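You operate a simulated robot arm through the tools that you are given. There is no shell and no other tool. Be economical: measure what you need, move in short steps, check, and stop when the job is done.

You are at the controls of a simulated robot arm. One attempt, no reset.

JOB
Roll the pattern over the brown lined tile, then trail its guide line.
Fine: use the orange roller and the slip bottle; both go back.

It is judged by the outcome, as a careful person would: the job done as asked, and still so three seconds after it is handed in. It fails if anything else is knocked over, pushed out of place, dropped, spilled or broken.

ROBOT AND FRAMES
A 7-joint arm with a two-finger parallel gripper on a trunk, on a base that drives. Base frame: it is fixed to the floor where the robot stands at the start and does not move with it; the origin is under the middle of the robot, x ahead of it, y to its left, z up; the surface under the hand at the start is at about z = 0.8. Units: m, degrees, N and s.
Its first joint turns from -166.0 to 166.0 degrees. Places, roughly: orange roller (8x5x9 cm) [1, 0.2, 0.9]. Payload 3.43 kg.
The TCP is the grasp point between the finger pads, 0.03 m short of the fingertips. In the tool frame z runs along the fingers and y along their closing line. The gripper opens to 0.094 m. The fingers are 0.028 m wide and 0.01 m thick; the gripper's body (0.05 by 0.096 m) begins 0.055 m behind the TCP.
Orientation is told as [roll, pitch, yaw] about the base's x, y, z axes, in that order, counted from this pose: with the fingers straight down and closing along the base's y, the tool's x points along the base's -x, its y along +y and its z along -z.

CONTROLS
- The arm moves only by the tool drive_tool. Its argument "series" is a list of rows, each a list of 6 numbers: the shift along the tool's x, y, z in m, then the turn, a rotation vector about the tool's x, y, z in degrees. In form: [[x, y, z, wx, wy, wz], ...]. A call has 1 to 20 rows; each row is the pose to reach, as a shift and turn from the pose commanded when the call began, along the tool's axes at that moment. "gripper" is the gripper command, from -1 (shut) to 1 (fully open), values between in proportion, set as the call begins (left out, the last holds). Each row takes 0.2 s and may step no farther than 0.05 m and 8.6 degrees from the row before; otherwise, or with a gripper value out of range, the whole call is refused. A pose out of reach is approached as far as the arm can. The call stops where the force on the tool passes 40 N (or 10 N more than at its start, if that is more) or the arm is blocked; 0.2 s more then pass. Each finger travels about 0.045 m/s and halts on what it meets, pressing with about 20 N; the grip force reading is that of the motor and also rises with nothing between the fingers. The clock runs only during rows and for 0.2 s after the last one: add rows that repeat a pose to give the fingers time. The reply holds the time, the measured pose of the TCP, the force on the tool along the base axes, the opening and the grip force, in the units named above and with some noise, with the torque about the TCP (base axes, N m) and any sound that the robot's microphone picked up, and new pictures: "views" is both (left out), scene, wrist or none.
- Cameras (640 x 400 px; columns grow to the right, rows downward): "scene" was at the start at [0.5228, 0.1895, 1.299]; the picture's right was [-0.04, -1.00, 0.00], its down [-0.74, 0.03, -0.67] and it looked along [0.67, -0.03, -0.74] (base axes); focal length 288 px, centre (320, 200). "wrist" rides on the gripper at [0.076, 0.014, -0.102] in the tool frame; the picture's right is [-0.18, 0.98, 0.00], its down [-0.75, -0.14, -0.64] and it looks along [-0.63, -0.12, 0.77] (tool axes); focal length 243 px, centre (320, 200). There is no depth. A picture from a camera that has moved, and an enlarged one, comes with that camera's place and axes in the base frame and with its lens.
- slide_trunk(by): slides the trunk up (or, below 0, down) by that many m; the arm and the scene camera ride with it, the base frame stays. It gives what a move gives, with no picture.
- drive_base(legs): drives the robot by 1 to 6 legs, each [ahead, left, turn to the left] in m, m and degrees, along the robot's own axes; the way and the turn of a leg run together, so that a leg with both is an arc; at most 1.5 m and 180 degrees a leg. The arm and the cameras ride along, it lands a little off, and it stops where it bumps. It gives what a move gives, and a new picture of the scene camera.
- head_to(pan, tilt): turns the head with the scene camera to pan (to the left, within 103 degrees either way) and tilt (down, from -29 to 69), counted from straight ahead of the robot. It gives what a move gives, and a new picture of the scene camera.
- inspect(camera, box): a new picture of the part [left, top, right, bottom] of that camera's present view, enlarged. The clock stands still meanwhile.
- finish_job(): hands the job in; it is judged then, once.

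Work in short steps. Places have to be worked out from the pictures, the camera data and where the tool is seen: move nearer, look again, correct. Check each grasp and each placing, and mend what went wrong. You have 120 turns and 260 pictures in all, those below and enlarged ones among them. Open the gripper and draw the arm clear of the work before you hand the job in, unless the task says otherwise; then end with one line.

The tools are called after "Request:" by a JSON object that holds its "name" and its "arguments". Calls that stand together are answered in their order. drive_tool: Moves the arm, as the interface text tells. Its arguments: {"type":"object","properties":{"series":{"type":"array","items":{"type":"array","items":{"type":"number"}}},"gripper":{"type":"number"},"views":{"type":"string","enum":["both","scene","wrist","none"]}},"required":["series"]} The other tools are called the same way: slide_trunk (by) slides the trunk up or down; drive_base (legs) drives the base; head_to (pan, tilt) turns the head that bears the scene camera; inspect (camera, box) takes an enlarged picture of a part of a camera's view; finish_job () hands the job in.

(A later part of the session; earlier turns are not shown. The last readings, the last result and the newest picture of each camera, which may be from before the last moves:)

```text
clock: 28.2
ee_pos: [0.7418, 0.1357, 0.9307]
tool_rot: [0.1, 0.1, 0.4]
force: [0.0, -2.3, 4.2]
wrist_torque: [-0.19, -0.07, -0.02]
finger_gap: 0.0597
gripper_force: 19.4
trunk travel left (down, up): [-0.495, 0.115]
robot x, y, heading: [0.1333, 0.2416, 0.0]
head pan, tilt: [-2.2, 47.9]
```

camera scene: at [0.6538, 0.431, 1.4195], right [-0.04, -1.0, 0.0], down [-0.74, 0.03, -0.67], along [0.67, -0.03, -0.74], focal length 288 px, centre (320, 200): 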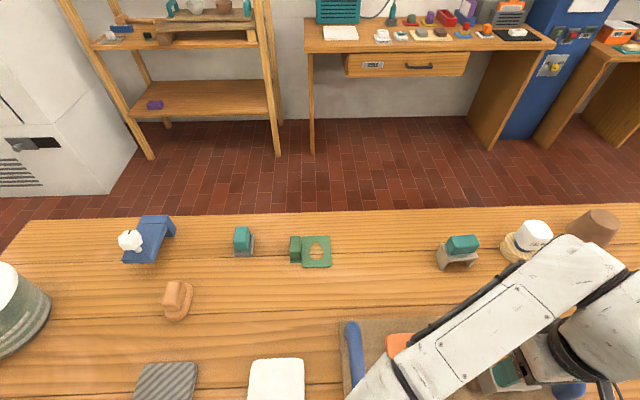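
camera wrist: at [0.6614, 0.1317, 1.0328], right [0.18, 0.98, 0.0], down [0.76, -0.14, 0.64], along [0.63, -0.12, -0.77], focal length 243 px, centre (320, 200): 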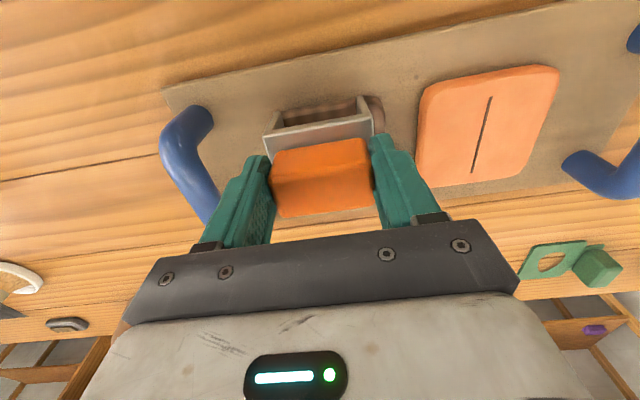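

Light contact kept on the left lane. I hop to the right lane, roll back to the far edge, then lift clear to look.

Request:
{"name": "drive_tool", "arguments": {"series": [[0, 0, -0.012, 0, 0, 0], [0, -0.018, -0.015, 0, 0, 0], [0, -0.035, -0.012, 0, 0, 0], [0, -0.035, -0.002, 0, 0, 0], [0, -0.035, 0.0005, 0, 0, 0], [-0.01, -0.035, 0.0008, 0, 0, 0], [-0.02, -0.035, 0.0011, 0, 0, 0], [-0.03, -0.035, 0.0014, 0, 0, 0], [-0.04, -0.035, 0.0017, 0, 0, 0], [-0.05, -0.035, 0.002, 0, 0, 0], [-0.06, -0.035, 0.0022, 0, 0, 0], [-0.07, -0.035, 0.0024, 0, 0, 0], [-0.082, -0.035, 0.0026, 0, 0, 0]], "views": "none"}}

Request:
{"name": "drive_tool", "arguments": {"series": [[0, 0, -0.01, 0, 0, 0], [0, 0, -0.04, 0, 0, 0], [0, 0.02, -0.08, 0, 0, 0], [-0.045, 0.03, -0.08, 0, 0, 0], [-0.07, 0.05, -0.08, 0, 0, 0]], "views": "wrist"}}

Request:
{"name": "inspect", "arguments": {"camera": "scene", "box": [400, 300, 560, 400]}}

```text
clock: 31.0
ee_pos: [0.8223, 0.1018, 0.9286]
tool_rot: [0.0, -0.2, 0.2]
force: [-2.2, 1.0, 15.6]
wrist_torque: [0.3, 0.39, 0.21]
finger_gap: 0.0597
gripper_force: 20.4
trunk travel left (down, up): [-0.495, 0.115]
robot x, y, heading: [0.1327, 0.2413, 0.1]
head pan, tilt: [-2.2, 47.9]
```

```text
clock: 32.2
ee_pos: [0.8946, 0.1522, 1.0092]
tool_rot: [0.0, -0.1, 0.2]
force: [0.9, -1.5, -1.0]
wrist_torque: [0.02, 0.01, 0.03]
finger_gap: 0.0597
gripper_force: 20.2
trunk travel left (down, up): [-0.495, 0.115]
robot x, y, heading: [0.1326, 0.2419, -0.1]
head pan, tilt: [-2.2, 47.9]
camera wrist: at [0.8186, 0.1645, 1.1113], right [0.18, 0.98, 0.0], down [0.75, -0.14, 0.64], along [0.63, -0.12, -0.77], focal length 243 px, centre (320, 200)
```

wrist: 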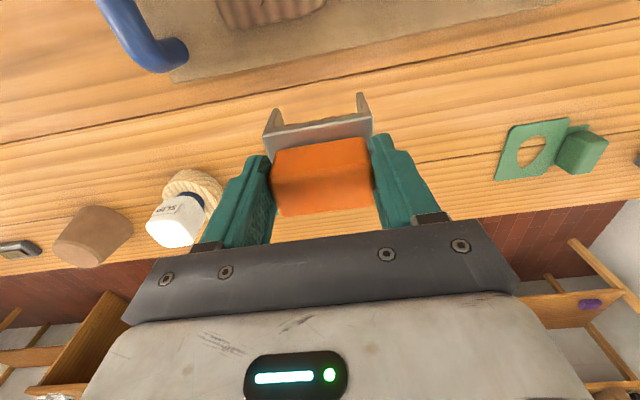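

```text
4.00 times, centred on (480, 350) of scene
camera zoom: at [0.6552, 0.4306, 1.419], right [-0.04, -1.0, 0.0], down [-0.74, 0.03, -0.67], along [0.67, -0.03, -0.74], focal length 1154 px, centre (-320, -400)
```

zoom: 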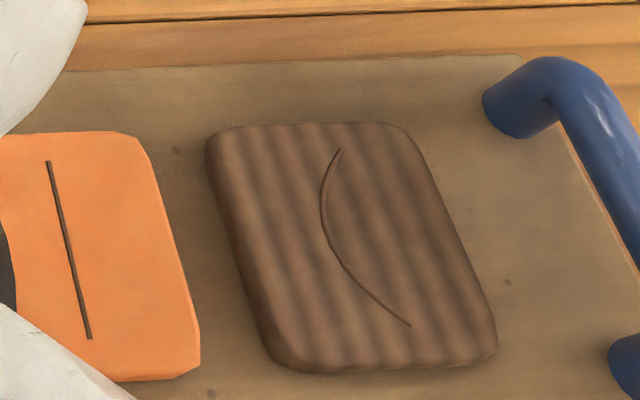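

Tile pattern is complete and the tile hasn't moved. I return the roller to its spot: sideways first, then ahead, then down.

Request:
{"name": "drive_tool", "arguments": {"series": [[0, 0.04, 0, 0, 0, 0], [0, 0.079, 0, 0, 0, 0], [-0.04, 0.079, 0, 0, 0, 0], [-0.08, 0.079, 0, 0, 0, 0], [-0.103, 0.079, 0, 0, 0, 0], [-0.103, 0.079, 0.04, 0, 0, 0], [-0.103, 0.079, 0.08, 0, 0, 0], [-0.103, 0.079, 0.095, 0, 0, 0], [-0.103, 0.079, 0.102, 0, 0, 0]]}}

```text
clock: 34.2
ee_pos: [0.9947, 0.2327, 0.9058]
tool_rot: [0.0, -0.1, 0.3]
force: [0.3, 0.1, -2.3]
wrist_torque: [0.02, 0.03, -0.01]
finger_gap: 0.0595
gripper_force: 19.5
trunk travel left (down, up): [-0.495, 0.115]
robot x, y, heading: [0.131, 0.2417, -0.0]
head pan, tilt: [-2.2, 47.9]
camera scene: at [0.6552, 0.4308, 1.419], right [-0.04, -1.0, 0.0], down [-0.74, 0.03, -0.67], along [0.67, -0.03, -0.74], focal length 288 px, centre (320, 200)
camera wrist: at [0.919, 0.245, 1.0086], right [0.18, 0.98, 0.0], down [0.75, -0.14, 0.64], along [0.63, -0.12, -0.77], focal length 243 px, centre (320, 200)
```

scene: 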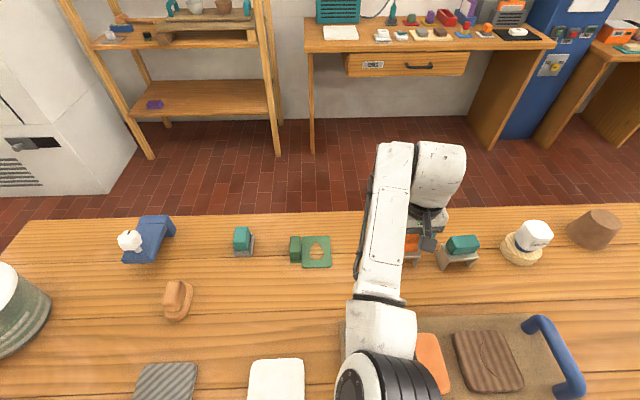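
wrist: 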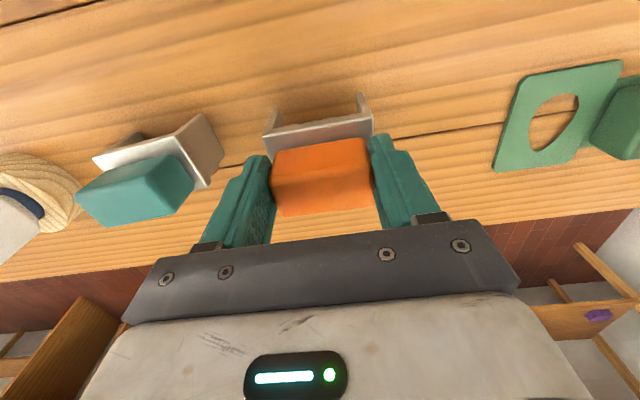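

Nearly there (about 4 mm above original height). I lower the rest in small steps.

Request:
{"name": "drive_tool", "arguments": {"series": [[-0.001, -0.001, 0.002, 0, 0, 0], [-0.001, -0.001, 0.004, 0, 0, 0]], "views": "none"}}

Request:
{"name": "drive_tool", "arguments": {"series": [[0, 0, 0.0008, 0, 0, 0], [0, 0, 0.0015, 0, 0, 0]], "views": "none"}}

```text
clock: 34.8
ee_pos: [0.9966, 0.2303, 0.9036]
tool_rot: [-0.1, 0.0, 0.3]
force: [0.0, 1.1, -1.1]
wrist_torque: [0.0, 0.06, -0.02]
finger_gap: 0.0596
gripper_force: 19.9
trunk travel left (down, up): [-0.495, 0.115]
robot x, y, heading: [0.1323, 0.2464, -0.2]
head pan, tilt: [-2.2, 47.9]
```

```text
clock: 35.4
ee_pos: [0.9975, 0.2316, 0.901]
tool_rot: [0.0, 0.0, 0.3]
force: [-0.4, 0.9, -1.9]
wrist_torque: [0.01, 0.02, -0.05]
finger_gap: 0.0596
gripper_force: 19.7
trunk travel left (down, up): [-0.495, 0.115]
robot x, y, heading: [0.1292, 0.2435, 0.0]
head pan, tilt: [-2.2, 47.9]
```

Still no contact; the handle slid slightly up in the grip while rolling. I continue down by fractions.

Request:
{"name": "drive_tool", "arguments": {"series": [[0, 0, 0.001, 0, 0, 0], [0, 0, 0.002, 0, 0, 0]], "views": "none"}}

Request:
{"name": "drive_tool", "arguments": {"series": [[0, 0, 0.001, 0, 0, 0], [0, 0, 0.0015, 0, 0, 0]], "views": "none"}}

```text
clock: 36.0
ee_pos: [0.998, 0.232, 0.8986]
tool_rot: [0.0, -0.1, 0.4]
force: [-0.7, -0.3, -1.8]
wrist_torque: [0.01, 0.01, -0.02]
finger_gap: 0.0593
gripper_force: 19.7
trunk travel left (down, up): [-0.495, 0.115]
robot x, y, heading: [0.1306, 0.2426, 0.0]
head pan, tilt: [-2.2, 47.9]
```

```text
clock: 36.6
ee_pos: [0.9979, 0.2309, 0.898]
tool_rot: [0.0, 0.0, 0.2]
force: [0.1, -0.7, -2.6]
wrist_torque: [0.0, 0.05, 0.03]
finger_gap: 0.0597
gripper_force: 20.0
trunk travel left (down, up): [-0.495, 0.115]
robot x, y, heading: [0.1328, 0.2401, 0.1]
head pan, tilt: [-2.2, 47.9]
```

Request:
{"name": "drive_tool", "arguments": {"series": [[0, 0, 0.001, 0, 0, 0], [0, 0, 0.0015, 0, 0, 0]], "views": "wrist"}}

Request:
{"name": "drive_tool", "arguments": {"series": [[0, 0, 0.001, 0, 0, 0], [0, 0, 0.0015, 0, 0, 0]], "views": "none"}}

```text
clock: 37.2
ee_pos: [0.9972, 0.2321, 0.8958]
tool_rot: [0.1, 0.0, 0.3]
force: [0.5, 0.2, -2.0]
wrist_torque: [0.03, 0.0, -0.02]
finger_gap: 0.0595
gripper_force: 20.1
trunk travel left (down, up): [-0.495, 0.115]
robot x, y, heading: [0.1311, 0.2415, -0.0]
head pan, tilt: [-2.2, 47.9]
camera wrist: at [0.9209, 0.2444, 0.9989], right [0.18, 0.98, 0.0], down [0.75, -0.14, 0.64], along [0.63, -0.11, -0.77], focal length 243 px, centre (320, 200)
```

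wrist: 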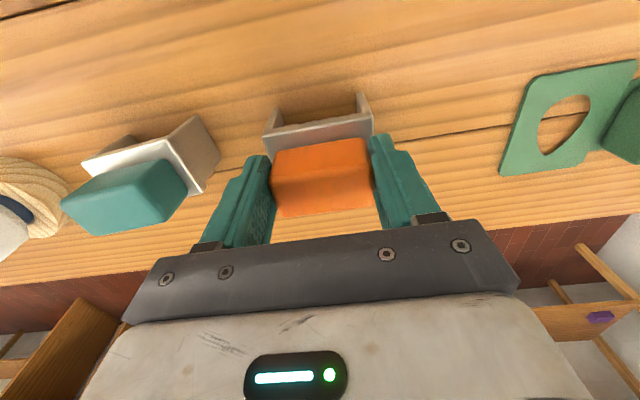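

```text
clock: 37.8
ee_pos: [0.997, 0.2313, 0.8959]
tool_rot: [0.0, 0.0, 0.3]
force: [-0.5, -0.1, -0.4]
wrist_torque: [-0.03, 0.0, 0.0]
finger_gap: 0.0596
gripper_force: 19.8
trunk travel left (down, up): [-0.495, 0.115]
robot x, y, heading: [0.129, 0.2429, 0.2]
head pan, tilt: [-2.2, 47.9]
```

Weight is coming off (-2 → -0.4 N); one more millimetre to confirm contact.

Request:
{"name": "drive_tool", "arguments": {"series": [[0, 0, 0.0005, 0, 0, 0], [0, 0, 0.001, 0, 0, 0]], "views": "none"}}

```text
clock: 38.4
ee_pos: [0.9967, 0.2308, 0.8955]
tool_rot: [-0.1, -0.1, 0.3]
force: [0.6, 1.7, 5.8]
wrist_torque: [-0.02, -0.07, 0.04]
finger_gap: 0.0597
gripper_force: 19.4
trunk travel left (down, up): [-0.495, 0.115]
robot x, y, heading: [0.1304, 0.2425, -0.1]
head pan, tilt: [-2.2, 47.9]
```

Contact confirmed. I open the gripper and then rise straight up.

Request:
{"name": "drive_tool", "arguments": {"series": [[0, 0, 0, 0, 0, 0], [0, 0, 0, 0, 0, 0], [0, 0, 0, 0, 0, 0], [0, 0, 0, 0, 0, 0]], "gripper": 1, "views": "none"}}

Request:
{"name": "drive_tool", "arguments": {"series": [[0, 0, -0.02, 0, 0, 0], [0, 0, -0.06, 0, 0, 0], [0, 0, -0.11, 0, 0, 0]]}}

Request:
{"name": "inspect", "arguments": {"camera": "wrist", "box": [0, 50, 400, 300]}}

```text
clock: 39.4
ee_pos: [0.9978, 0.2314, 0.8934]
tool_rot: [-0.1, 0.1, 0.3]
force: [0.6, -0.5, -0.1]
wrist_torque: [0.0, 0.01, -0.02]
finger_gap: 0.094
gripper_force: 0.0
trunk travel left (down, up): [-0.495, 0.115]
robot x, y, heading: [0.1333, 0.2422, 0.1]
head pan, tilt: [-2.2, 47.9]
```

```text
clock: 40.2
ee_pos: [0.9985, 0.2292, 1.0055]
tool_rot: [0.1, 0.1, 0.3]
force: [-0.6, -0.4, 0.3]
wrist_torque: [0.03, 0.02, 0.02]
finger_gap: 0.094
gripper_force: 0.1
trunk travel left (down, up): [-0.495, 0.115]
robot x, y, heading: [0.1281, 0.2411, 0.2]
head pan, tilt: [-2.2, 47.9]
camera scene: at [0.6551, 0.4307, 1.4188], right [-0.04, -1.0, 0.0], down [-0.74, 0.03, -0.67], along [0.67, -0.03, -0.74], focal length 288 px, centre (320, 200)
camera wrist: at [0.9217, 0.2424, 1.1083], right [0.18, 0.98, 0.0], down [0.76, -0.14, 0.64], along [0.63, -0.11, -0.77], focal length 243 px, centre (320, 200)
```

scene: 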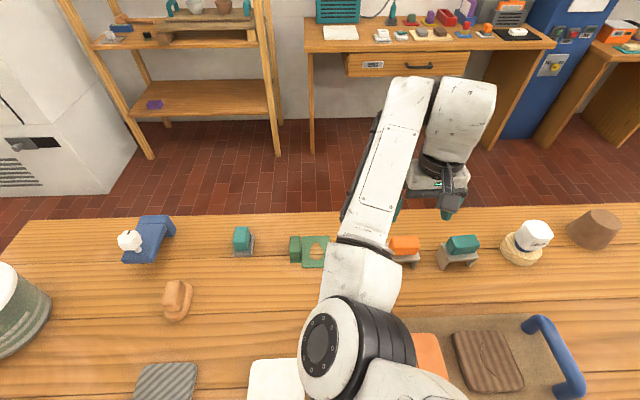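
wrist: 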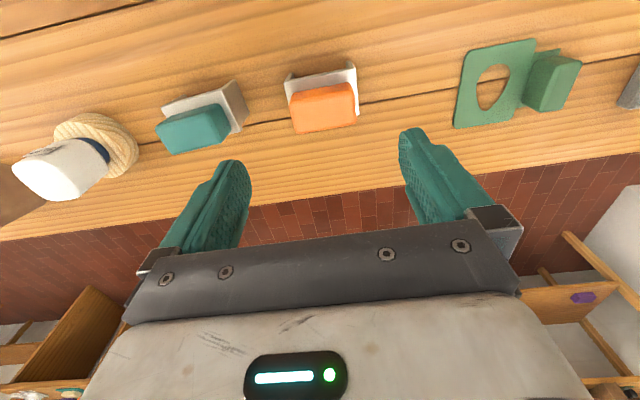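

```text
1.60 times, centred on (200, 175) of wrist
camera zoom: at [0.9217, 0.2424, 1.1083], right [0.18, 0.98, 0.0], down [0.76, -0.14, 0.64], along [0.63, -0.11, -0.77], focal length 388 px, centre (512, 240)
```

zoom: 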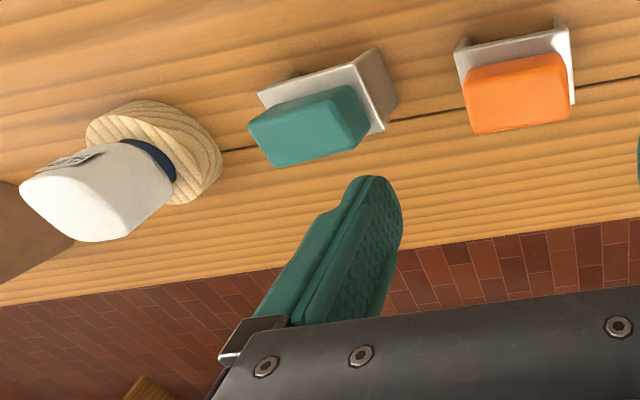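

Roller is back in place. Now I move right to look at the slip bottle.

Request:
{"name": "drive_tool", "arguments": {"series": [[0.02, -0.03, -0.02, 0, 0, 0], [0.04, -0.07, -0.03, 0, 0, 0], [0.06, -0.11, -0.03, 0, 0, 0], [0.07, -0.155, -0.03, 0, 0, 0], [0.08, -0.2, -0.03, 0, 0, 0], [0.08, -0.245, -0.03, 0, 0, 0], [0.08, -0.28, -0.03, 0, 0, 0], [0.08, -0.31, -0.03, 0, 0, 0]]}}

Request:
{"name": "inspect", "arguments": {"camera": "wrist", "box": [200, 60, 440, 210]}}

Request:
{"name": "inspect", "arguments": {"camera": "scene", "box": [480, 200, 640, 300]}}

```text
clock: 42.0
ee_pos: [0.9203, -0.0788, 1.0345]
tool_rot: [0.0, 0.0, 0.3]
force: [-0.3, 0.2, 0.0]
wrist_torque: [-0.03, -0.03, -0.03]
finger_gap: 0.0939
gripper_force: 0.1
trunk travel left (down, up): [-0.495, 0.115]
robot x, y, heading: [0.1309, 0.2435, 0.2]
head pan, tilt: [-2.2, 47.9]
camera scene: at [0.655, 0.4311, 1.419], right [-0.04, -1.0, 0.0], down [-0.74, 0.03, -0.67], along [0.67, -0.03, -0.74], focal length 288 px, centre (320, 200)
camera wrist: at [0.8427, -0.0663, 1.1379], right [0.18, 0.98, 0.0], down [0.75, -0.14, 0.64], along [0.63, -0.11, -0.77], focal length 243 px, centre (320, 200)
```

scene: 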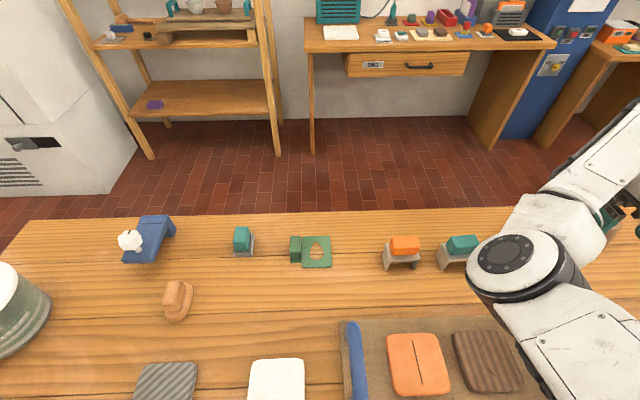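
wrist: 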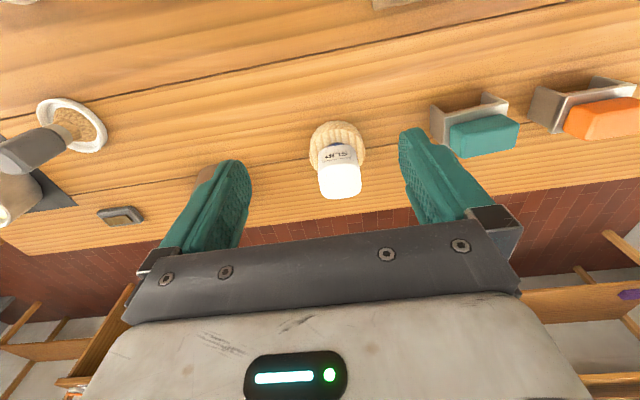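

```text
2.67 times, centred on (320, 135) of wrist
camera zoom: at [0.8427, -0.0663, 1.1379], right [0.18, 0.98, 0.0], down [0.75, -0.14, 0.64], along [0.63, -0.11, -0.77], focal length 647 px, centre (320, 373)
```

zoom: 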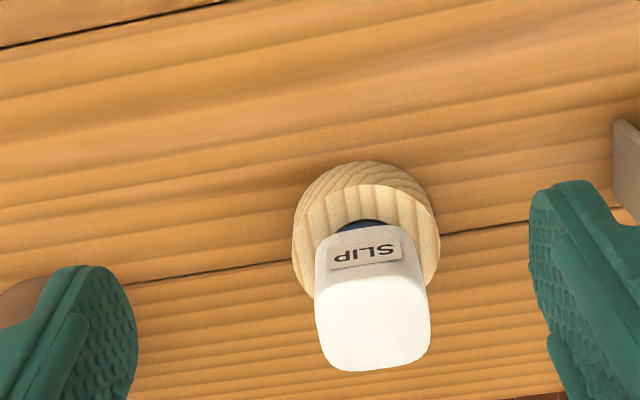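

```text
4.00 times, centred on (560, 250) of scene
camera zoom: at [0.655, 0.4311, 1.419], right [-0.04, -1.0, 0.0], down [-0.74, 0.03, -0.67], along [0.67, -0.03, -0.74], focal length 1154 px, centre (-640, 0)
```

zoom: 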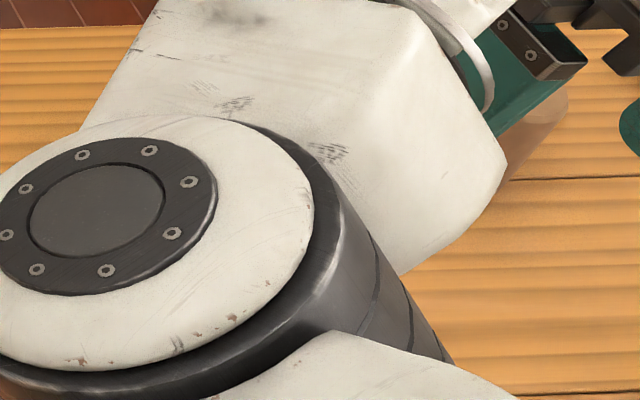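

Bottle stands at about (1.007, -0.073), top z≈0.91, ~4.9 cm wide, white body from z≈0.866 up. I move above it.

Request:
{"name": "drive_tool", "arguments": {"series": [[-0.04, 0.003, 0, 0, 0, 0], [-0.085, 0.006, 0.01, 0, 0, 0], [-0.085, 0.006, 0.05, 0, 0, 0], [-0.085, 0.006, 0.075, 0, 0, 0]]}}

Request:
{"name": "inspect", "arguments": {"camera": "wrist", "box": [200, 60, 440, 210]}}

```text
clock: 43.0
ee_pos: [1.0065, -0.0711, 0.9589]
tool_rot: [0.0, 0.0, 0.3]
force: [-0.6, 0.9, -0.1]
wrist_torque: [0.02, -0.04, 0.01]
finger_gap: 0.0939
gripper_force: 0.0
trunk travel left (down, up): [-0.495, 0.115]
robot x, y, heading: [0.1309, 0.2399, 0.3]
head pan, tilt: [-2.2, 47.9]
camera scene: at [0.6551, 0.4308, 1.419], right [-0.04, -1.0, 0.0], down [-0.74, 0.03, -0.67], along [0.67, -0.03, -0.74], focal length 288 px, centre (320, 200)
camera wrist: at [0.9293, -0.0586, 1.0622], right [0.18, 0.98, 0.0], down [0.75, -0.14, 0.64], along [0.63, -0.11, -0.77], focal length 243 px, centre (320, 200)
```

scene: 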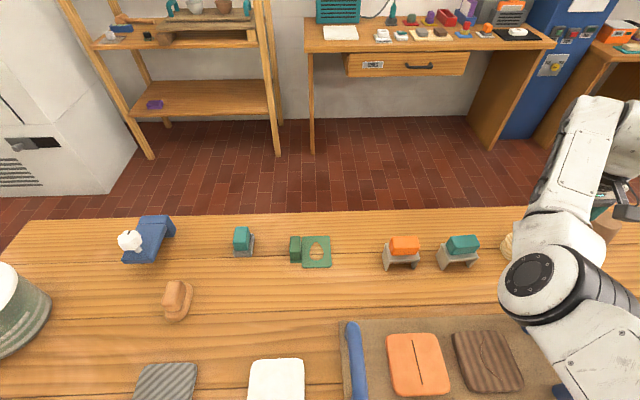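
wrist: 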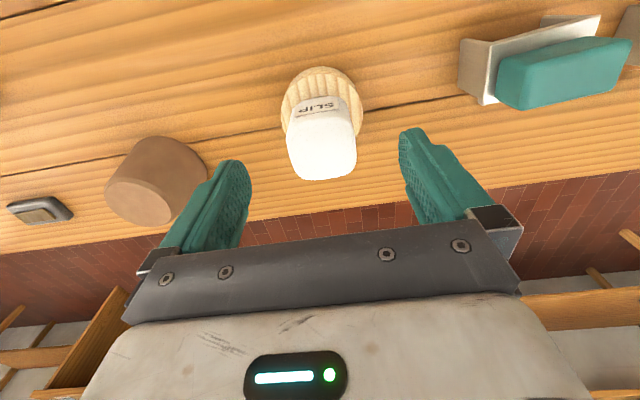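

```text
2.67 times, centred on (320, 135) of wrist
camera zoom: at [0.9293, -0.0586, 1.0622], right [0.18, 0.98, 0.0], down [0.75, -0.14, 0.64], along [0.63, -0.11, -0.77], focal length 647 px, centre (320, 373)
```

zoom: 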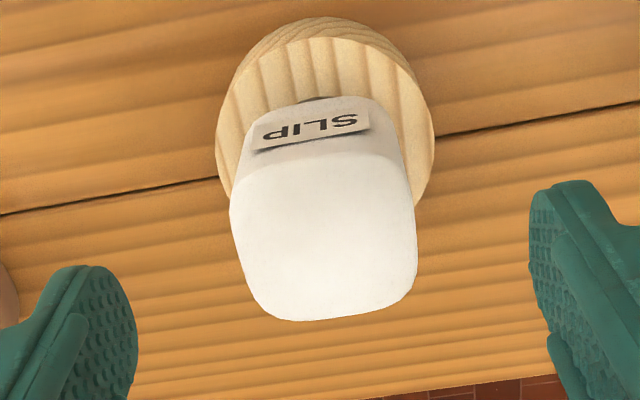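

Bottle centre (1.009, -0.072). I descend to TCP z≈0.888, then close in gentle steps so as not to squeeze it.

Request:
{"name": "drive_tool", "arguments": {"series": [[-0.003, -0.001, 0.03, 0, 0, 0], [-0.003, -0.001, 0.055, 0, 0, 0], [-0.003, -0.001, 0.07, 0, 0, 0]], "views": "wrist"}}

Request:
{"name": "drive_tool", "arguments": {"series": [[0, 0, 0, 0, 0, 0], [0, 0, 0, 0, 0, 0], [0, 0, 0, 0, 0, 0], [0, 0, 0, 0, 0, 0], [0, 0, 0, 0, 0, 0]], "gripper": 0.09, "views": "wrist"}}

```text
clock: 43.8
ee_pos: [1.008, -0.0738, 0.8869]
tool_rot: [0.0, -0.2, 0.3]
force: [0.0, -0.1, 0.2]
wrist_torque: [-0.01, 0.0, 0.0]
finger_gap: 0.094
gripper_force: 0.1
trunk travel left (down, up): [-0.495, 0.115]
robot x, y, heading: [0.1323, 0.2407, 0.2]
head pan, tilt: [-2.2, 47.9]
camera wrist: at [0.9309, -0.0605, 0.9908], right [0.18, 0.98, 0.0], down [0.75, -0.14, 0.64], along [0.63, -0.12, -0.77], focal length 243 px, centre (320, 200)
```

wrist: 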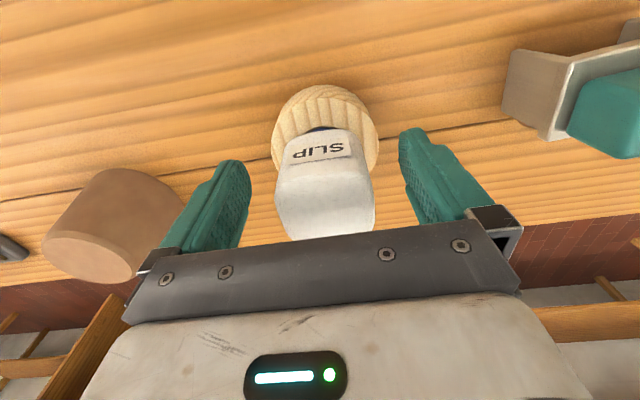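

```text
clock: 45.0
ee_pos: [1.0075, -0.0723, 0.8881]
tool_rot: [0.0, 0.0, 0.3]
force: [0.0, -0.3, -0.3]
wrist_torque: [0.0, 0.0, 0.0]
finger_gap: 0.0553
gripper_force: 19.9
trunk travel left (down, up): [-0.495, 0.115]
robot x, y, heading: [0.1296, 0.2428, -0.3]
head pan, tilt: [-2.2, 47.9]
camera wrist: at [0.9309, -0.0604, 0.9909], right [0.18, 0.98, 0.0], down [0.75, -0.14, 0.64], along [0.63, -0.11, -0.77], focal length 243 px, centre (320, 200)
```

wrist: 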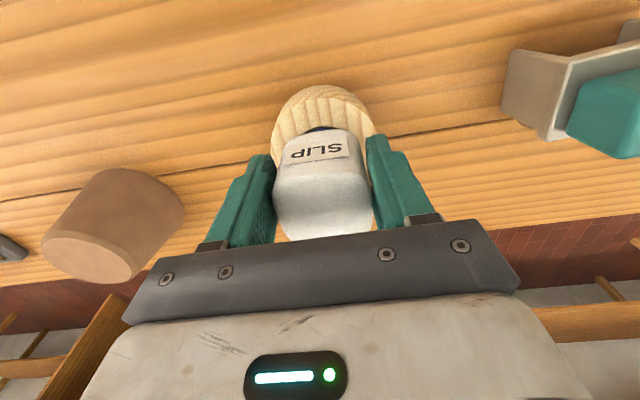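

Gripped at 5.5 cm. I lift straight up out of the stand and look at the nozzle.

Request:
{"name": "drive_tool", "arguments": {"series": [[0, 0, -0.02, 0, 0, 0], [0, 0, -0.05, 0, 0, 0], [0, 0, -0.09, 0, 0, 0], [0, 0, -0.13, 0, 0, 0]]}}

Request:
{"name": "inspect", "arguments": {"camera": "wrist", "box": [200, 60, 440, 260]}}

Request:
{"name": "inspect", "arguments": {"camera": "scene", "box": [480, 140, 640, 300]}}

```text
clock: 46.0
ee_pos: [1.0053, -0.0726, 1.0198]
tool_rot: [0.1, 0.0, 0.2]
force: [-0.1, 0.5, -2.8]
wrist_torque: [-0.01, -0.02, 0.02]
finger_gap: 0.0557
gripper_force: 19.6
trunk travel left (down, up): [-0.495, 0.115]
robot x, y, heading: [0.1298, 0.2425, -0.0]
head pan, tilt: [-2.2, 47.9]
camera scene: at [0.6552, 0.4308, 1.4189], right [-0.04, -1.0, 0.0], down [-0.74, 0.03, -0.67], along [0.67, -0.03, -0.74], focal length 288 px, centre (320, 200)
camera wrist: at [0.9289, -0.0589, 1.1221], right [0.18, 0.98, 0.0], down [0.75, -0.14, 0.64], along [0.63, -0.11, -0.77], focal length 243 px, centre (320, 200)
```

scene: 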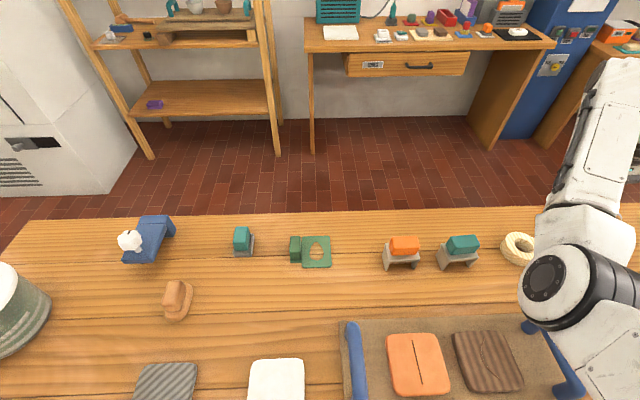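
wrist: 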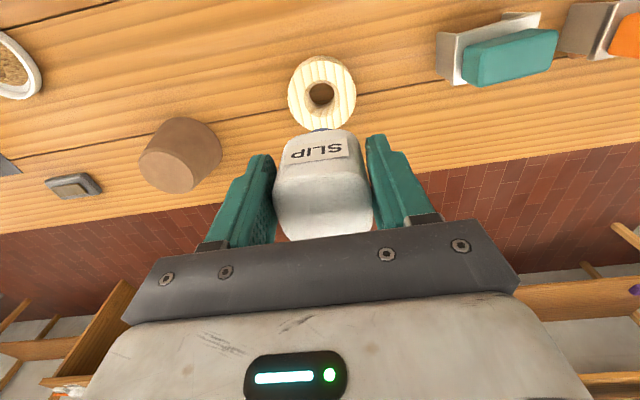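

```text
2.00 times, centred on (320, 160) of wrist
camera zoom: at [0.9289, -0.0589, 1.1221], right [0.18, 0.98, 0.0], down [0.75, -0.14, 0.64], along [0.63, -0.11, -0.77], focal length 485 px, centre (320, 280)
```

zoom: 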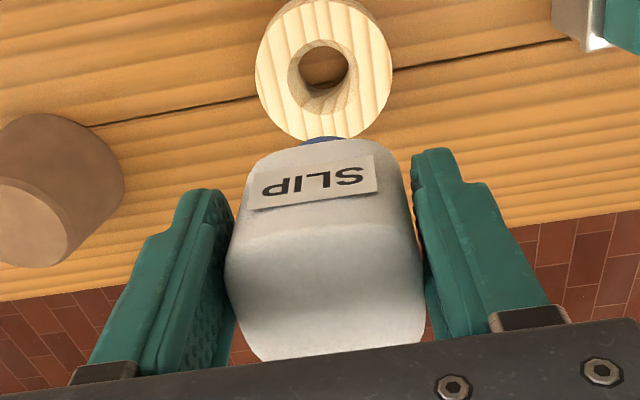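

```text
2.50 times, centred on (560, 220) of scene
camera zoom: at [0.6552, 0.4308, 1.4189], right [-0.04, -1.0, 0.0], down [-0.74, 0.03, -0.67], along [0.67, -0.03, -0.74], focal length 721 px, centre (-280, 150)
```

zoom: 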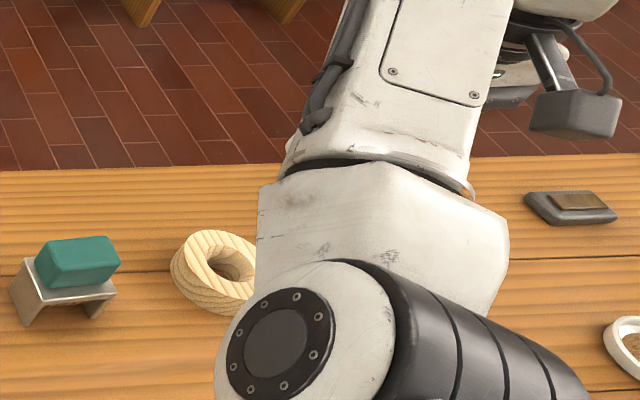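

The bottle came out cleanly; the stand stays at (1.010, -0.072). I carry the bottle towards me and over the tile, high up.

Request:
{"name": "drive_tool", "arguments": {"series": [[0.04, 0, 0, 0, 0, 0], [0.08, 0, 0, 0, 0, 0], [0.12, 0.01, 0, 0, 0, 0], [0.15, 0.045, 0, 0, 0, 0], [0.18, 0.08, 0, 0, 0, 0], [0.2, 0.12, 0, 0, 0, 0], [0.215, 0.16, 0, 0, 0, 0], [0.223, 0.191, 0.02, 0, 0, 0], [0.223, 0.191, 0.04, 0, 0, 0]]}}

Request:
{"name": "inspect", "arguments": {"camera": "wrist", "box": [200, 20, 440, 220]}}

Request:
{"name": "inspect", "arguments": {"camera": "scene", "box": [440, 280, 640, 400]}}

```text
clock: 48.0
ee_pos: [0.7834, 0.1155, 0.9779]
tool_rot: [-0.1, 0.1, 0.4]
force: [-0.1, -0.6, -1.3]
wrist_torque: [0.0, 0.04, 0.02]
finger_gap: 0.0554
gripper_force: 20.2
trunk travel left (down, up): [-0.495, 0.115]
robot x, y, heading: [0.1317, 0.2409, 0.0]
head pan, tilt: [-2.2, 47.9]
camera scene: at [0.6551, 0.4309, 1.4191], right [-0.04, -1.0, 0.0], down [-0.74, 0.03, -0.67], along [0.67, -0.03, -0.74], focal length 288 px, centre (320, 200)
camera wrist: at [0.7063, 0.1292, 1.0806], right [0.18, 0.98, 0.0], down [0.75, -0.14, 0.64], along [0.63, -0.11, -0.77], focal length 243 px, centre (320, 200)
```

scene: 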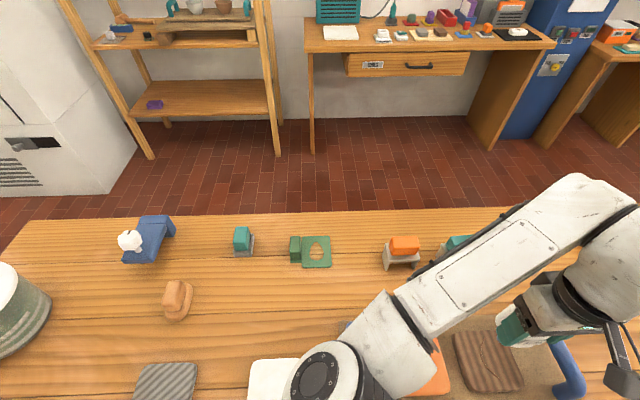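
wrist: 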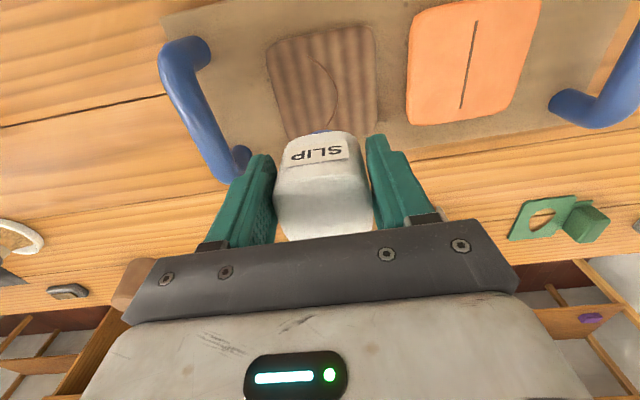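

```text
2.00 times, centred on (320, 120) of wrist
camera zoom: at [0.7063, 0.1292, 1.0806], right [0.18, 0.98, 0.0], down [0.75, -0.14, 0.64], along [0.63, -0.11, -0.77], focal length 485 px, centre (320, 360)
```

zoom: 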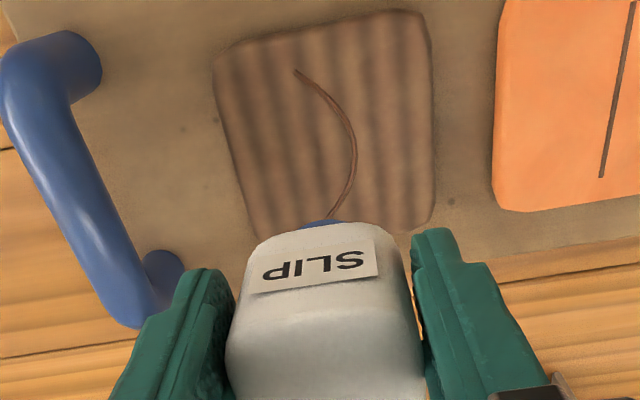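

```text
3.20 times, centred on (540, 340) of scene
camera zoom: at [0.6551, 0.4309, 1.4191], right [-0.04, -1.0, 0.0], down [-0.74, 0.03, -0.67], along [0.67, -0.03, -0.74], focal length 923 px, centre (-384, -248)
```

zoom: 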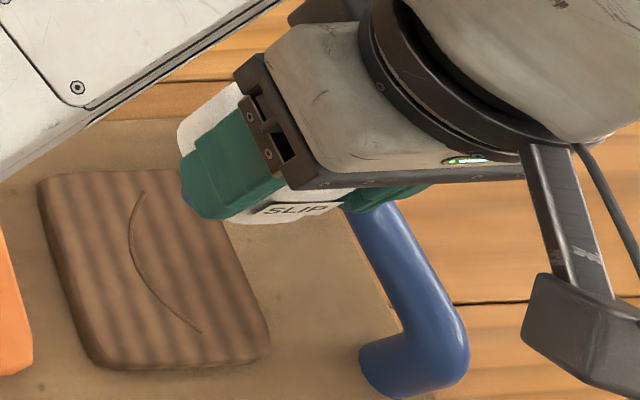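

The curve runs far end (0.8165, 0.1115) → apex (0.781, 0.132) → near end (0.7445, 0.111). I go over the far end and lower to z≈0.935.

Request:
{"name": "drive_tool", "arguments": {"series": [[-0.015, -0.002, 0.01, 0, 0, 0], [-0.032, -0.0035, 0.025, 0, 0, 0], [-0.032, -0.0035, 0.04, 0, 0, 0]]}}

Request:
{"name": "inspect", "arguments": {"camera": "scene", "box": [430, 290, 590, 400]}}

Request:
{"name": "inspect", "arguments": {"camera": "wrist", "box": [220, 0, 420, 160]}}

```text
clock: 48.8
ee_pos: [0.8159, 0.112, 0.9368]
tool_rot: [0.0, 0.0, 0.4]
force: [-0.2, -0.4, -1.3]
wrist_torque: [-0.01, -0.02, 0.01]
finger_gap: 0.0553
gripper_force: 20.5
trunk travel left (down, up): [-0.495, 0.115]
robot x, y, heading: [0.1317, 0.243, -0.2]
head pan, tilt: [-2.2, 47.9]
camera scene: at [0.6551, 0.4309, 1.419], right [-0.04, -1.0, 0.0], down [-0.74, 0.03, -0.67], along [0.67, -0.03, -0.74], focal length 288 px, centre (320, 200)
camera wrist: at [0.7387, 0.1259, 1.0401], right [0.18, 0.98, 0.0], down [0.75, -0.14, 0.64], along [0.63, -0.11, -0.77], focal length 243 px, centre (320, 200)
```

scene: 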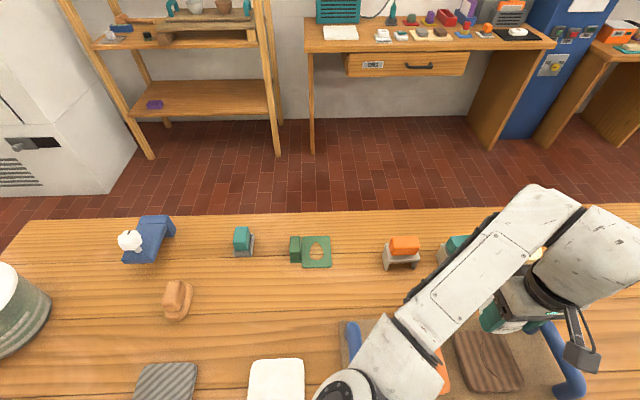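
wrist: 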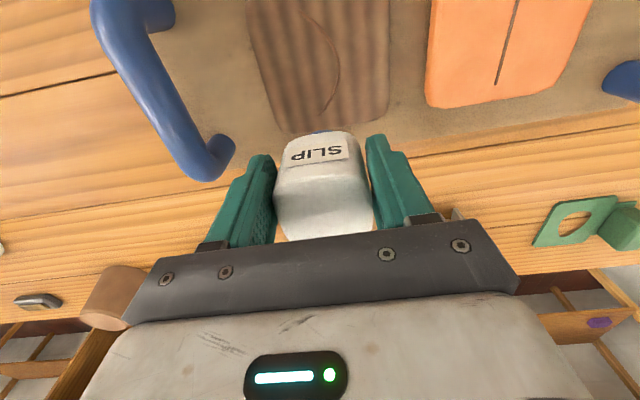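

```text
3.64 times, centred on (510, 345) of scene
camera zoom: at [0.6551, 0.4309, 1.419], right [-0.04, -1.0, 0.0], down [-0.74, 0.03, -0.67], along [0.67, -0.03, -0.74], focal length 1049 px, centre (-371, -327)
```

zoom: 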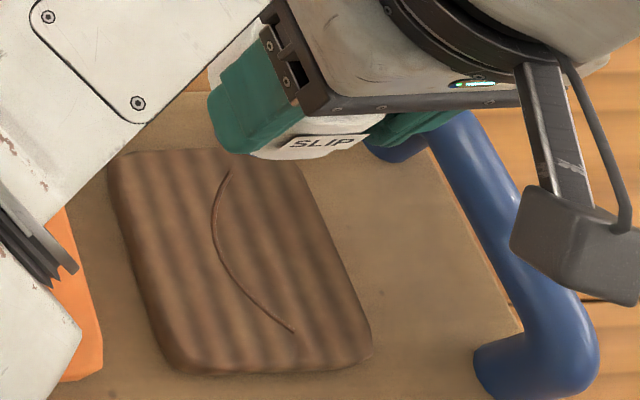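

```text
2.50 times, centred on (320, 80) of wrist
camera zoom: at [0.7387, 0.1259, 1.0401], right [0.18, 0.98, 0.0], down [0.75, -0.14, 0.64], along [0.63, -0.11, -0.77], focal length 606 px, centre (320, 500)
```

zoom: 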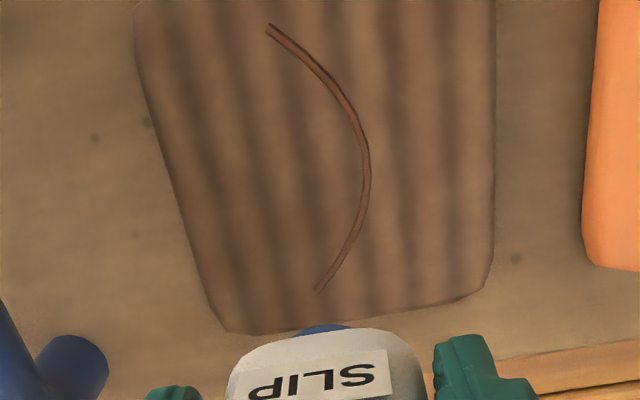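

The wrist view confirms the arc ends (0.815, 0.1115), (0.7435, 0.1115), apex (0.7795, 0.1325). I lower in small steps to find the height.

Request:
{"name": "drive_tool", "arguments": {"series": [[0.001, 0, 0.005, 0, 0, 0], [0.001, 0, 0.008, 0, 0, 0], [0.001, 0, 0.01, 0, 0, 0]], "views": "wrist"}}

Request:
{"name": "inspect", "arguments": {"camera": "wrist", "box": [220, 0, 420, 160]}}

```text
clock: 49.6
ee_pos: [0.8145, 0.1118, 0.9292]
tool_rot: [0.1, 0.0, 0.3]
force: [0.0, -0.7, -1.5]
wrist_torque: [0.01, 0.01, -0.03]
finger_gap: 0.0553
gripper_force: 20.3
trunk travel left (down, up): [-0.495, 0.115]
robot x, y, heading: [0.135, 0.2414, -0.2]
head pan, tilt: [-2.2, 47.9]
camera wrist: at [0.7375, 0.1252, 1.0312], right [0.18, 0.98, 0.0], down [0.75, -0.14, 0.64], along [0.63, -0.11, -0.77], focal length 243 px, centre (320, 200)
```

wrist: 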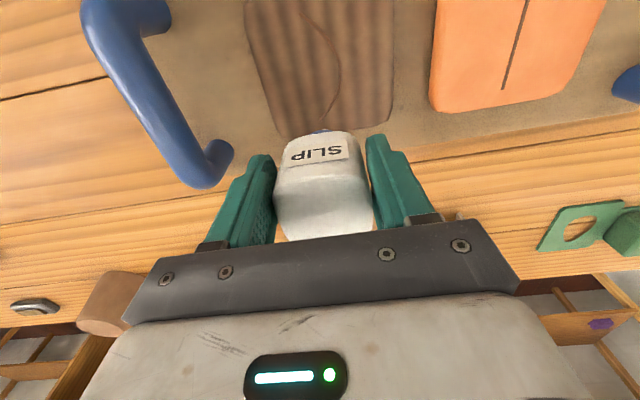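

```text
2.50 times, centred on (320, 80) of wrist
camera zoom: at [0.7375, 0.1252, 1.0312], right [0.18, 0.98, 0.0], down [0.75, -0.14, 0.64], along [0.63, -0.11, -0.77], focal length 606 px, centre (320, 500)
```

zoom: 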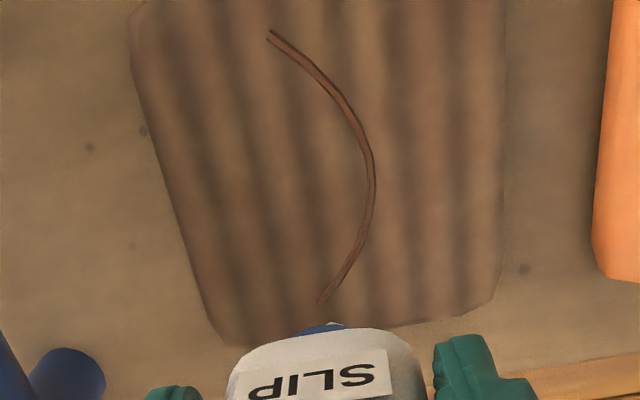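

I zoom on the collar edge; a faint tip appears to peek out.

Request:
{"name": "inspect", "arguments": {"camera": "wrist", "box": [290, 100, 370, 150]}}

```text
8.00 times, centred on (330, 125) of wrist
camera zoom: at [0.7375, 0.1252, 1.0312], right [0.18, 0.98, 0.0], down [0.75, -0.14, 0.64], along [0.63, -0.11, -0.77], focal length 1941 px, centre (240, 800)
```

zoom: 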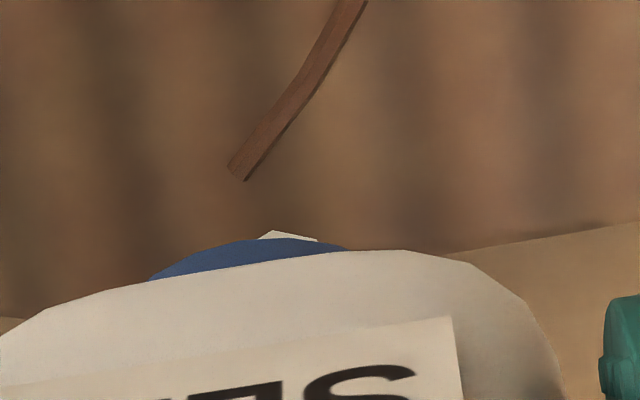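

The cream nozzle tip is visible: it sits ~4.5 mm too far left (+y) relative to the line's end and ~1.4 cm above the tile. I correct y and lower about 8 mm.

Request:
{"name": "drive_tool", "arguments": {"series": [[0, -0.0045, 0, 0, 0, 0], [0, -0.0045, 0.004, 0, 0, 0], [0, -0.0045, 0.008, 0, 0, 0]], "views": "none"}}

Request:
{"name": "inspect", "arguments": {"camera": "wrist", "box": [290, 90, 370, 140]}}

```text
clock: 50.4
ee_pos: [0.8134, 0.1074, 0.923]
tool_rot: [-0.1, -0.1, 0.3]
force: [-0.7, 0.6, 12.8]
wrist_torque: [0.0, -0.08, 0.05]
finger_gap: 0.0554
gripper_force: 20.1
trunk travel left (down, up): [-0.495, 0.115]
robot x, y, heading: [0.1273, 0.242, 0.1]
head pan, tilt: [-2.2, 47.9]
```

```text
8.00 times, centred on (330, 115) of wrist
camera zoom: at [0.7372, 0.1212, 1.0245], right [0.18, 0.98, 0.0], down [0.75, -0.14, 0.64], along [0.63, -0.12, -0.77], focal length 1941 px, centre (240, 880)
```

zoom: 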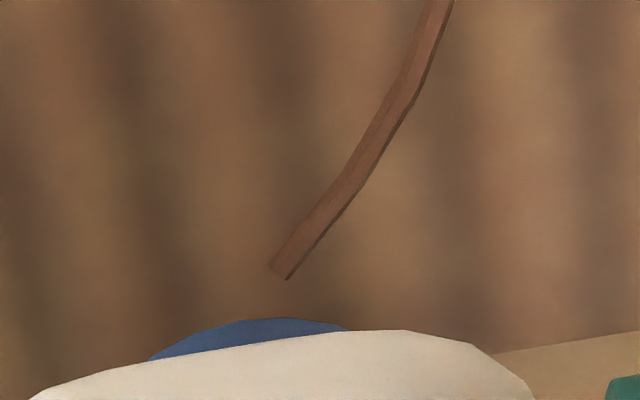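

Contact at TCP z≈0.923 (12.8 N). The cream speck is no longer seen, so it might be slip on the tile; I raise and look before trailing.

Request:
{"name": "drive_tool", "arguments": {"series": [[0, 0, -0.01, 0, 0, 0], [0, 0, -0.04, 0, 0, 0], [-0.03, 0, -0.06, 0, 0, 0], [-0.05, 0, -0.06, 0, 0, 0]], "views": "none"}}

Request:
{"name": "inspect", "arguments": {"camera": "wrist", "box": [240, 0, 400, 130]}}

Request:
{"name": "inspect", "arguments": {"camera": "scene", "box": [440, 315, 540, 400]}}

```text
clock: 51.4
ee_pos: [0.8645, 0.1058, 0.9817]
tool_rot: [-0.1, 0.1, 0.3]
force: [-0.7, 0.2, -1.5]
wrist_torque: [0.03, 0.01, -0.01]
finger_gap: 0.0553
gripper_force: 20.0
trunk travel left (down, up): [-0.495, 0.115]
robot x, y, heading: [0.1337, 0.2427, -0.0]
head pan, tilt: [-2.2, 47.9]
```

```text
3.08 times, centred on (320, 65) of wrist
camera zoom: at [0.7879, 0.1196, 1.0844], right [0.18, 0.98, 0.0], down [0.75, -0.14, 0.64], along [0.63, -0.12, -0.77], focal length 746 px, centre (320, 615)
```

zoom: 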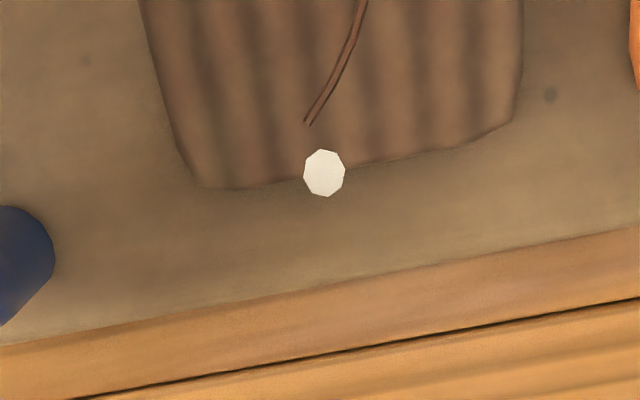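

```text
4.71 times, centred on (490, 358) of scene
camera zoom: at [0.6551, 0.4309, 1.419], right [-0.04, -1.0, 0.0], down [-0.74, 0.03, -0.67], along [0.67, -0.03, -0.74], focal length 1357 px, centre (-480, -541)
```

zoom: 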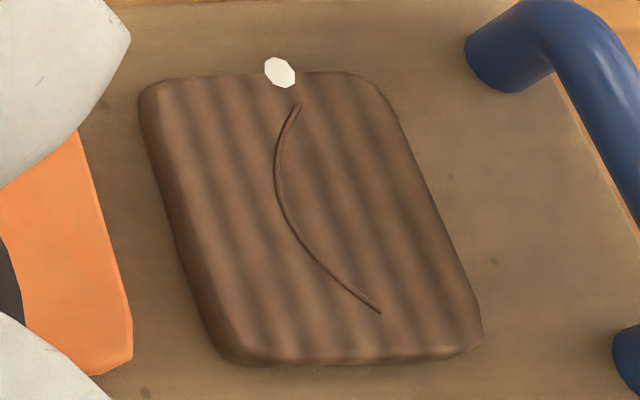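

A slip bead was laid about 13 mm beyond the line's far end: so the nozzle is ≈14 mm ahead (+x) and 2 mm left of the TCP, and slip flows when the tip is near the tile. I'll trail from the near end to the far end using this offset; first I move high above the near end.

Request:
{"name": "drive_tool", "arguments": {"series": [[0.045, 0.0014, 0, 0, 0, 0], [0.09, 0.0028, 0, 0, 0, 0], [0.12, 0.0042, 0, 0, 0, 0], [0.1348, 0.0042, 0, 0, 0, 0], [0.1348, 0.0042, 0, 0, 0, 0]], "views": "both"}}

Request:
{"name": "inspect", "arguments": {"camera": "scene", "box": [440, 290, 600, 400]}}

Request:
{"name": "inspect", "arguments": {"camera": "wrist", "box": [240, 60, 400, 190]}}

```text
clock: 52.6
ee_pos: [0.7287, 0.1123, 0.9812]
tool_rot: [-0.1, 0.0, 0.3]
force: [0.0, 0.5, -1.5]
wrist_torque: [-0.02, 0.03, -0.01]
finger_gap: 0.0553
gripper_force: 19.7
trunk travel left (down, up): [-0.495, 0.115]
robot x, y, heading: [0.1305, 0.2414, -0.0]
head pan, tilt: [-2.2, 47.9]
camera scene: at [0.6551, 0.4309, 1.419], right [-0.04, -1.0, 0.0], down [-0.74, 0.03, -0.67], along [0.67, -0.03, -0.74], focal length 288 px, centre (320, 200)
camera wrist: at [0.6517, 0.1243, 1.084], right [0.18, 0.98, 0.0], down [0.75, -0.14, 0.64], along [0.63, -0.11, -0.77], focal length 243 px, centre (320, 200)
```

scene: 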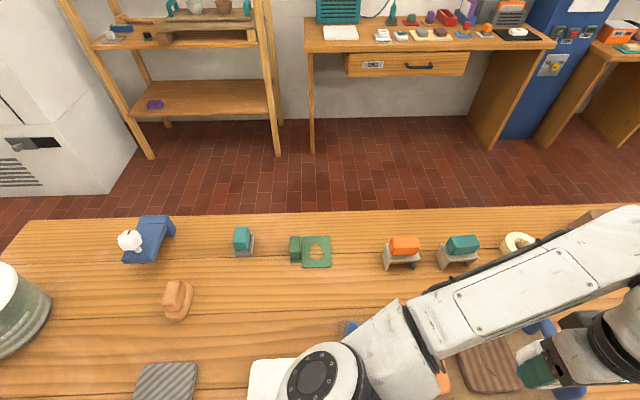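
wrist: 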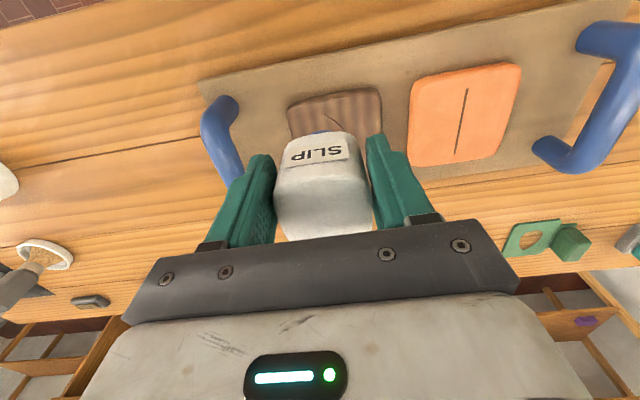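

```text
3.64 times, centred on (520, 345) of scene
camera zoom: at [0.6551, 0.4309, 1.419], right [-0.04, -1.0, 0.0], down [-0.74, 0.03, -0.67], along [0.67, -0.03, -0.74], focal length 1049 px, centre (-407, -327)
```

zoom: 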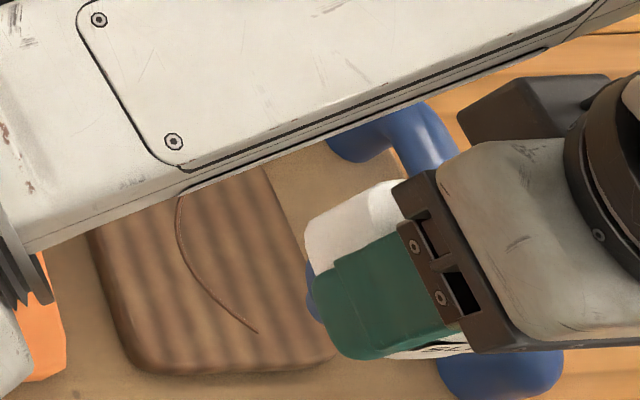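

```text
3.08 times, centred on (320, 125) of wrist
camera zoom: at [0.6517, 0.1243, 1.084], right [0.18, 0.98, 0.0], down [0.75, -0.14, 0.64], along [0.63, -0.11, -0.77], focal length 746 px, centre (320, 431)
```

zoom: 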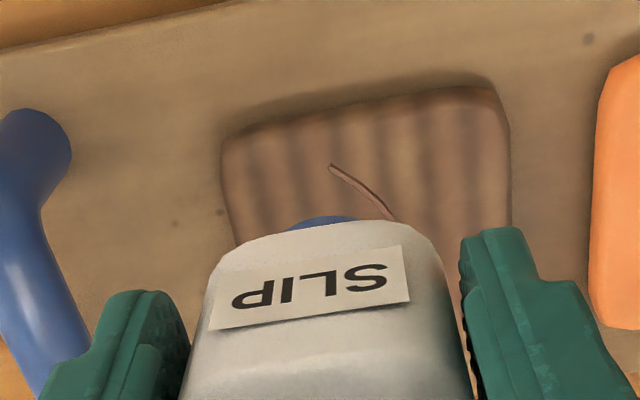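

The bottle body indeed sits ahead of the finger centre. I lower straight down over the near end to TCP z≈0.929.

Request:
{"name": "drive_tool", "arguments": {"series": [[-0.001, 0, 0.02, 0, 0, 0], [-0.001, 0, 0.04, 0, 0, 0], [-0.001, 0, 0.049, 0, 0, 0], [-0.001, 0, 0.053, 0, 0, 0]], "views": "none"}}

Request:
{"name": "inspect", "arguments": {"camera": "scene", "box": [460, 320, 560, 400]}}

Request:
{"name": "inspect", "arguments": {"camera": "wrist", "box": [260, 70, 380, 150]}}

```text
clock: 53.6
ee_pos: [0.7309, 0.1091, 0.928]
tool_rot: [0.0, -0.2, 0.3]
force: [0.1, 0.5, -2.0]
wrist_torque: [0.03, 0.01, 0.0]
finger_gap: 0.0553
gripper_force: 19.9
trunk travel left (down, up): [-0.495, 0.115]
robot x, y, heading: [0.1329, 0.244, 0.1]
head pan, tilt: [-2.2, 47.9]
```

```text
5.00 times, centred on (510, 360) of scene
camera zoom: at [0.6551, 0.4308, 1.419], right [-0.04, -1.0, 0.0], down [-0.74, 0.03, -0.67], along [0.67, -0.03, -0.74], focal length 1442 px, centre (-630, -600)
```

zoom: 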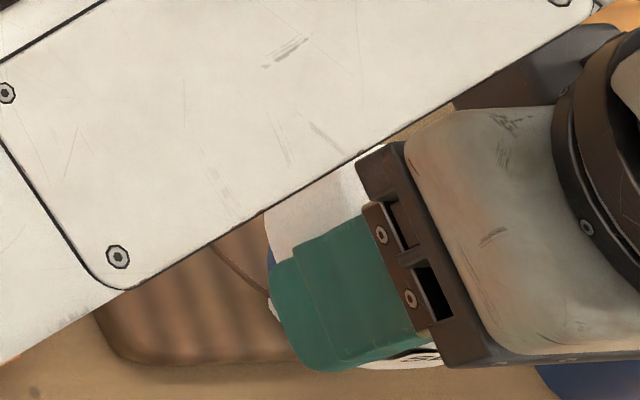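

```text
5.00 times, centred on (320, 110) of wrist
camera zoom: at [0.6535, 0.1239, 1.0298], right [0.18, 0.98, 0.0], down [0.75, -0.14, 0.64], along [0.63, -0.11, -0.77], focal length 1213 px, centre (320, 650)
```

zoom: 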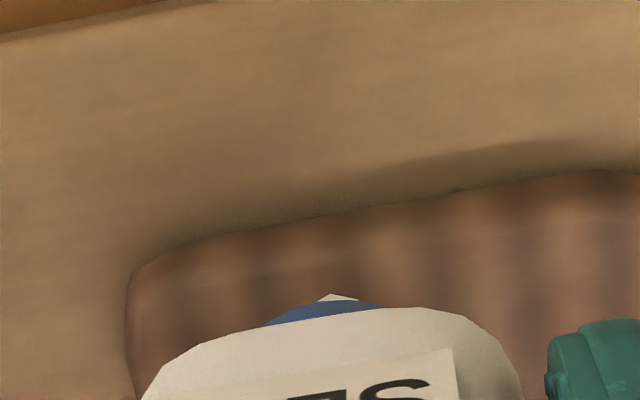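

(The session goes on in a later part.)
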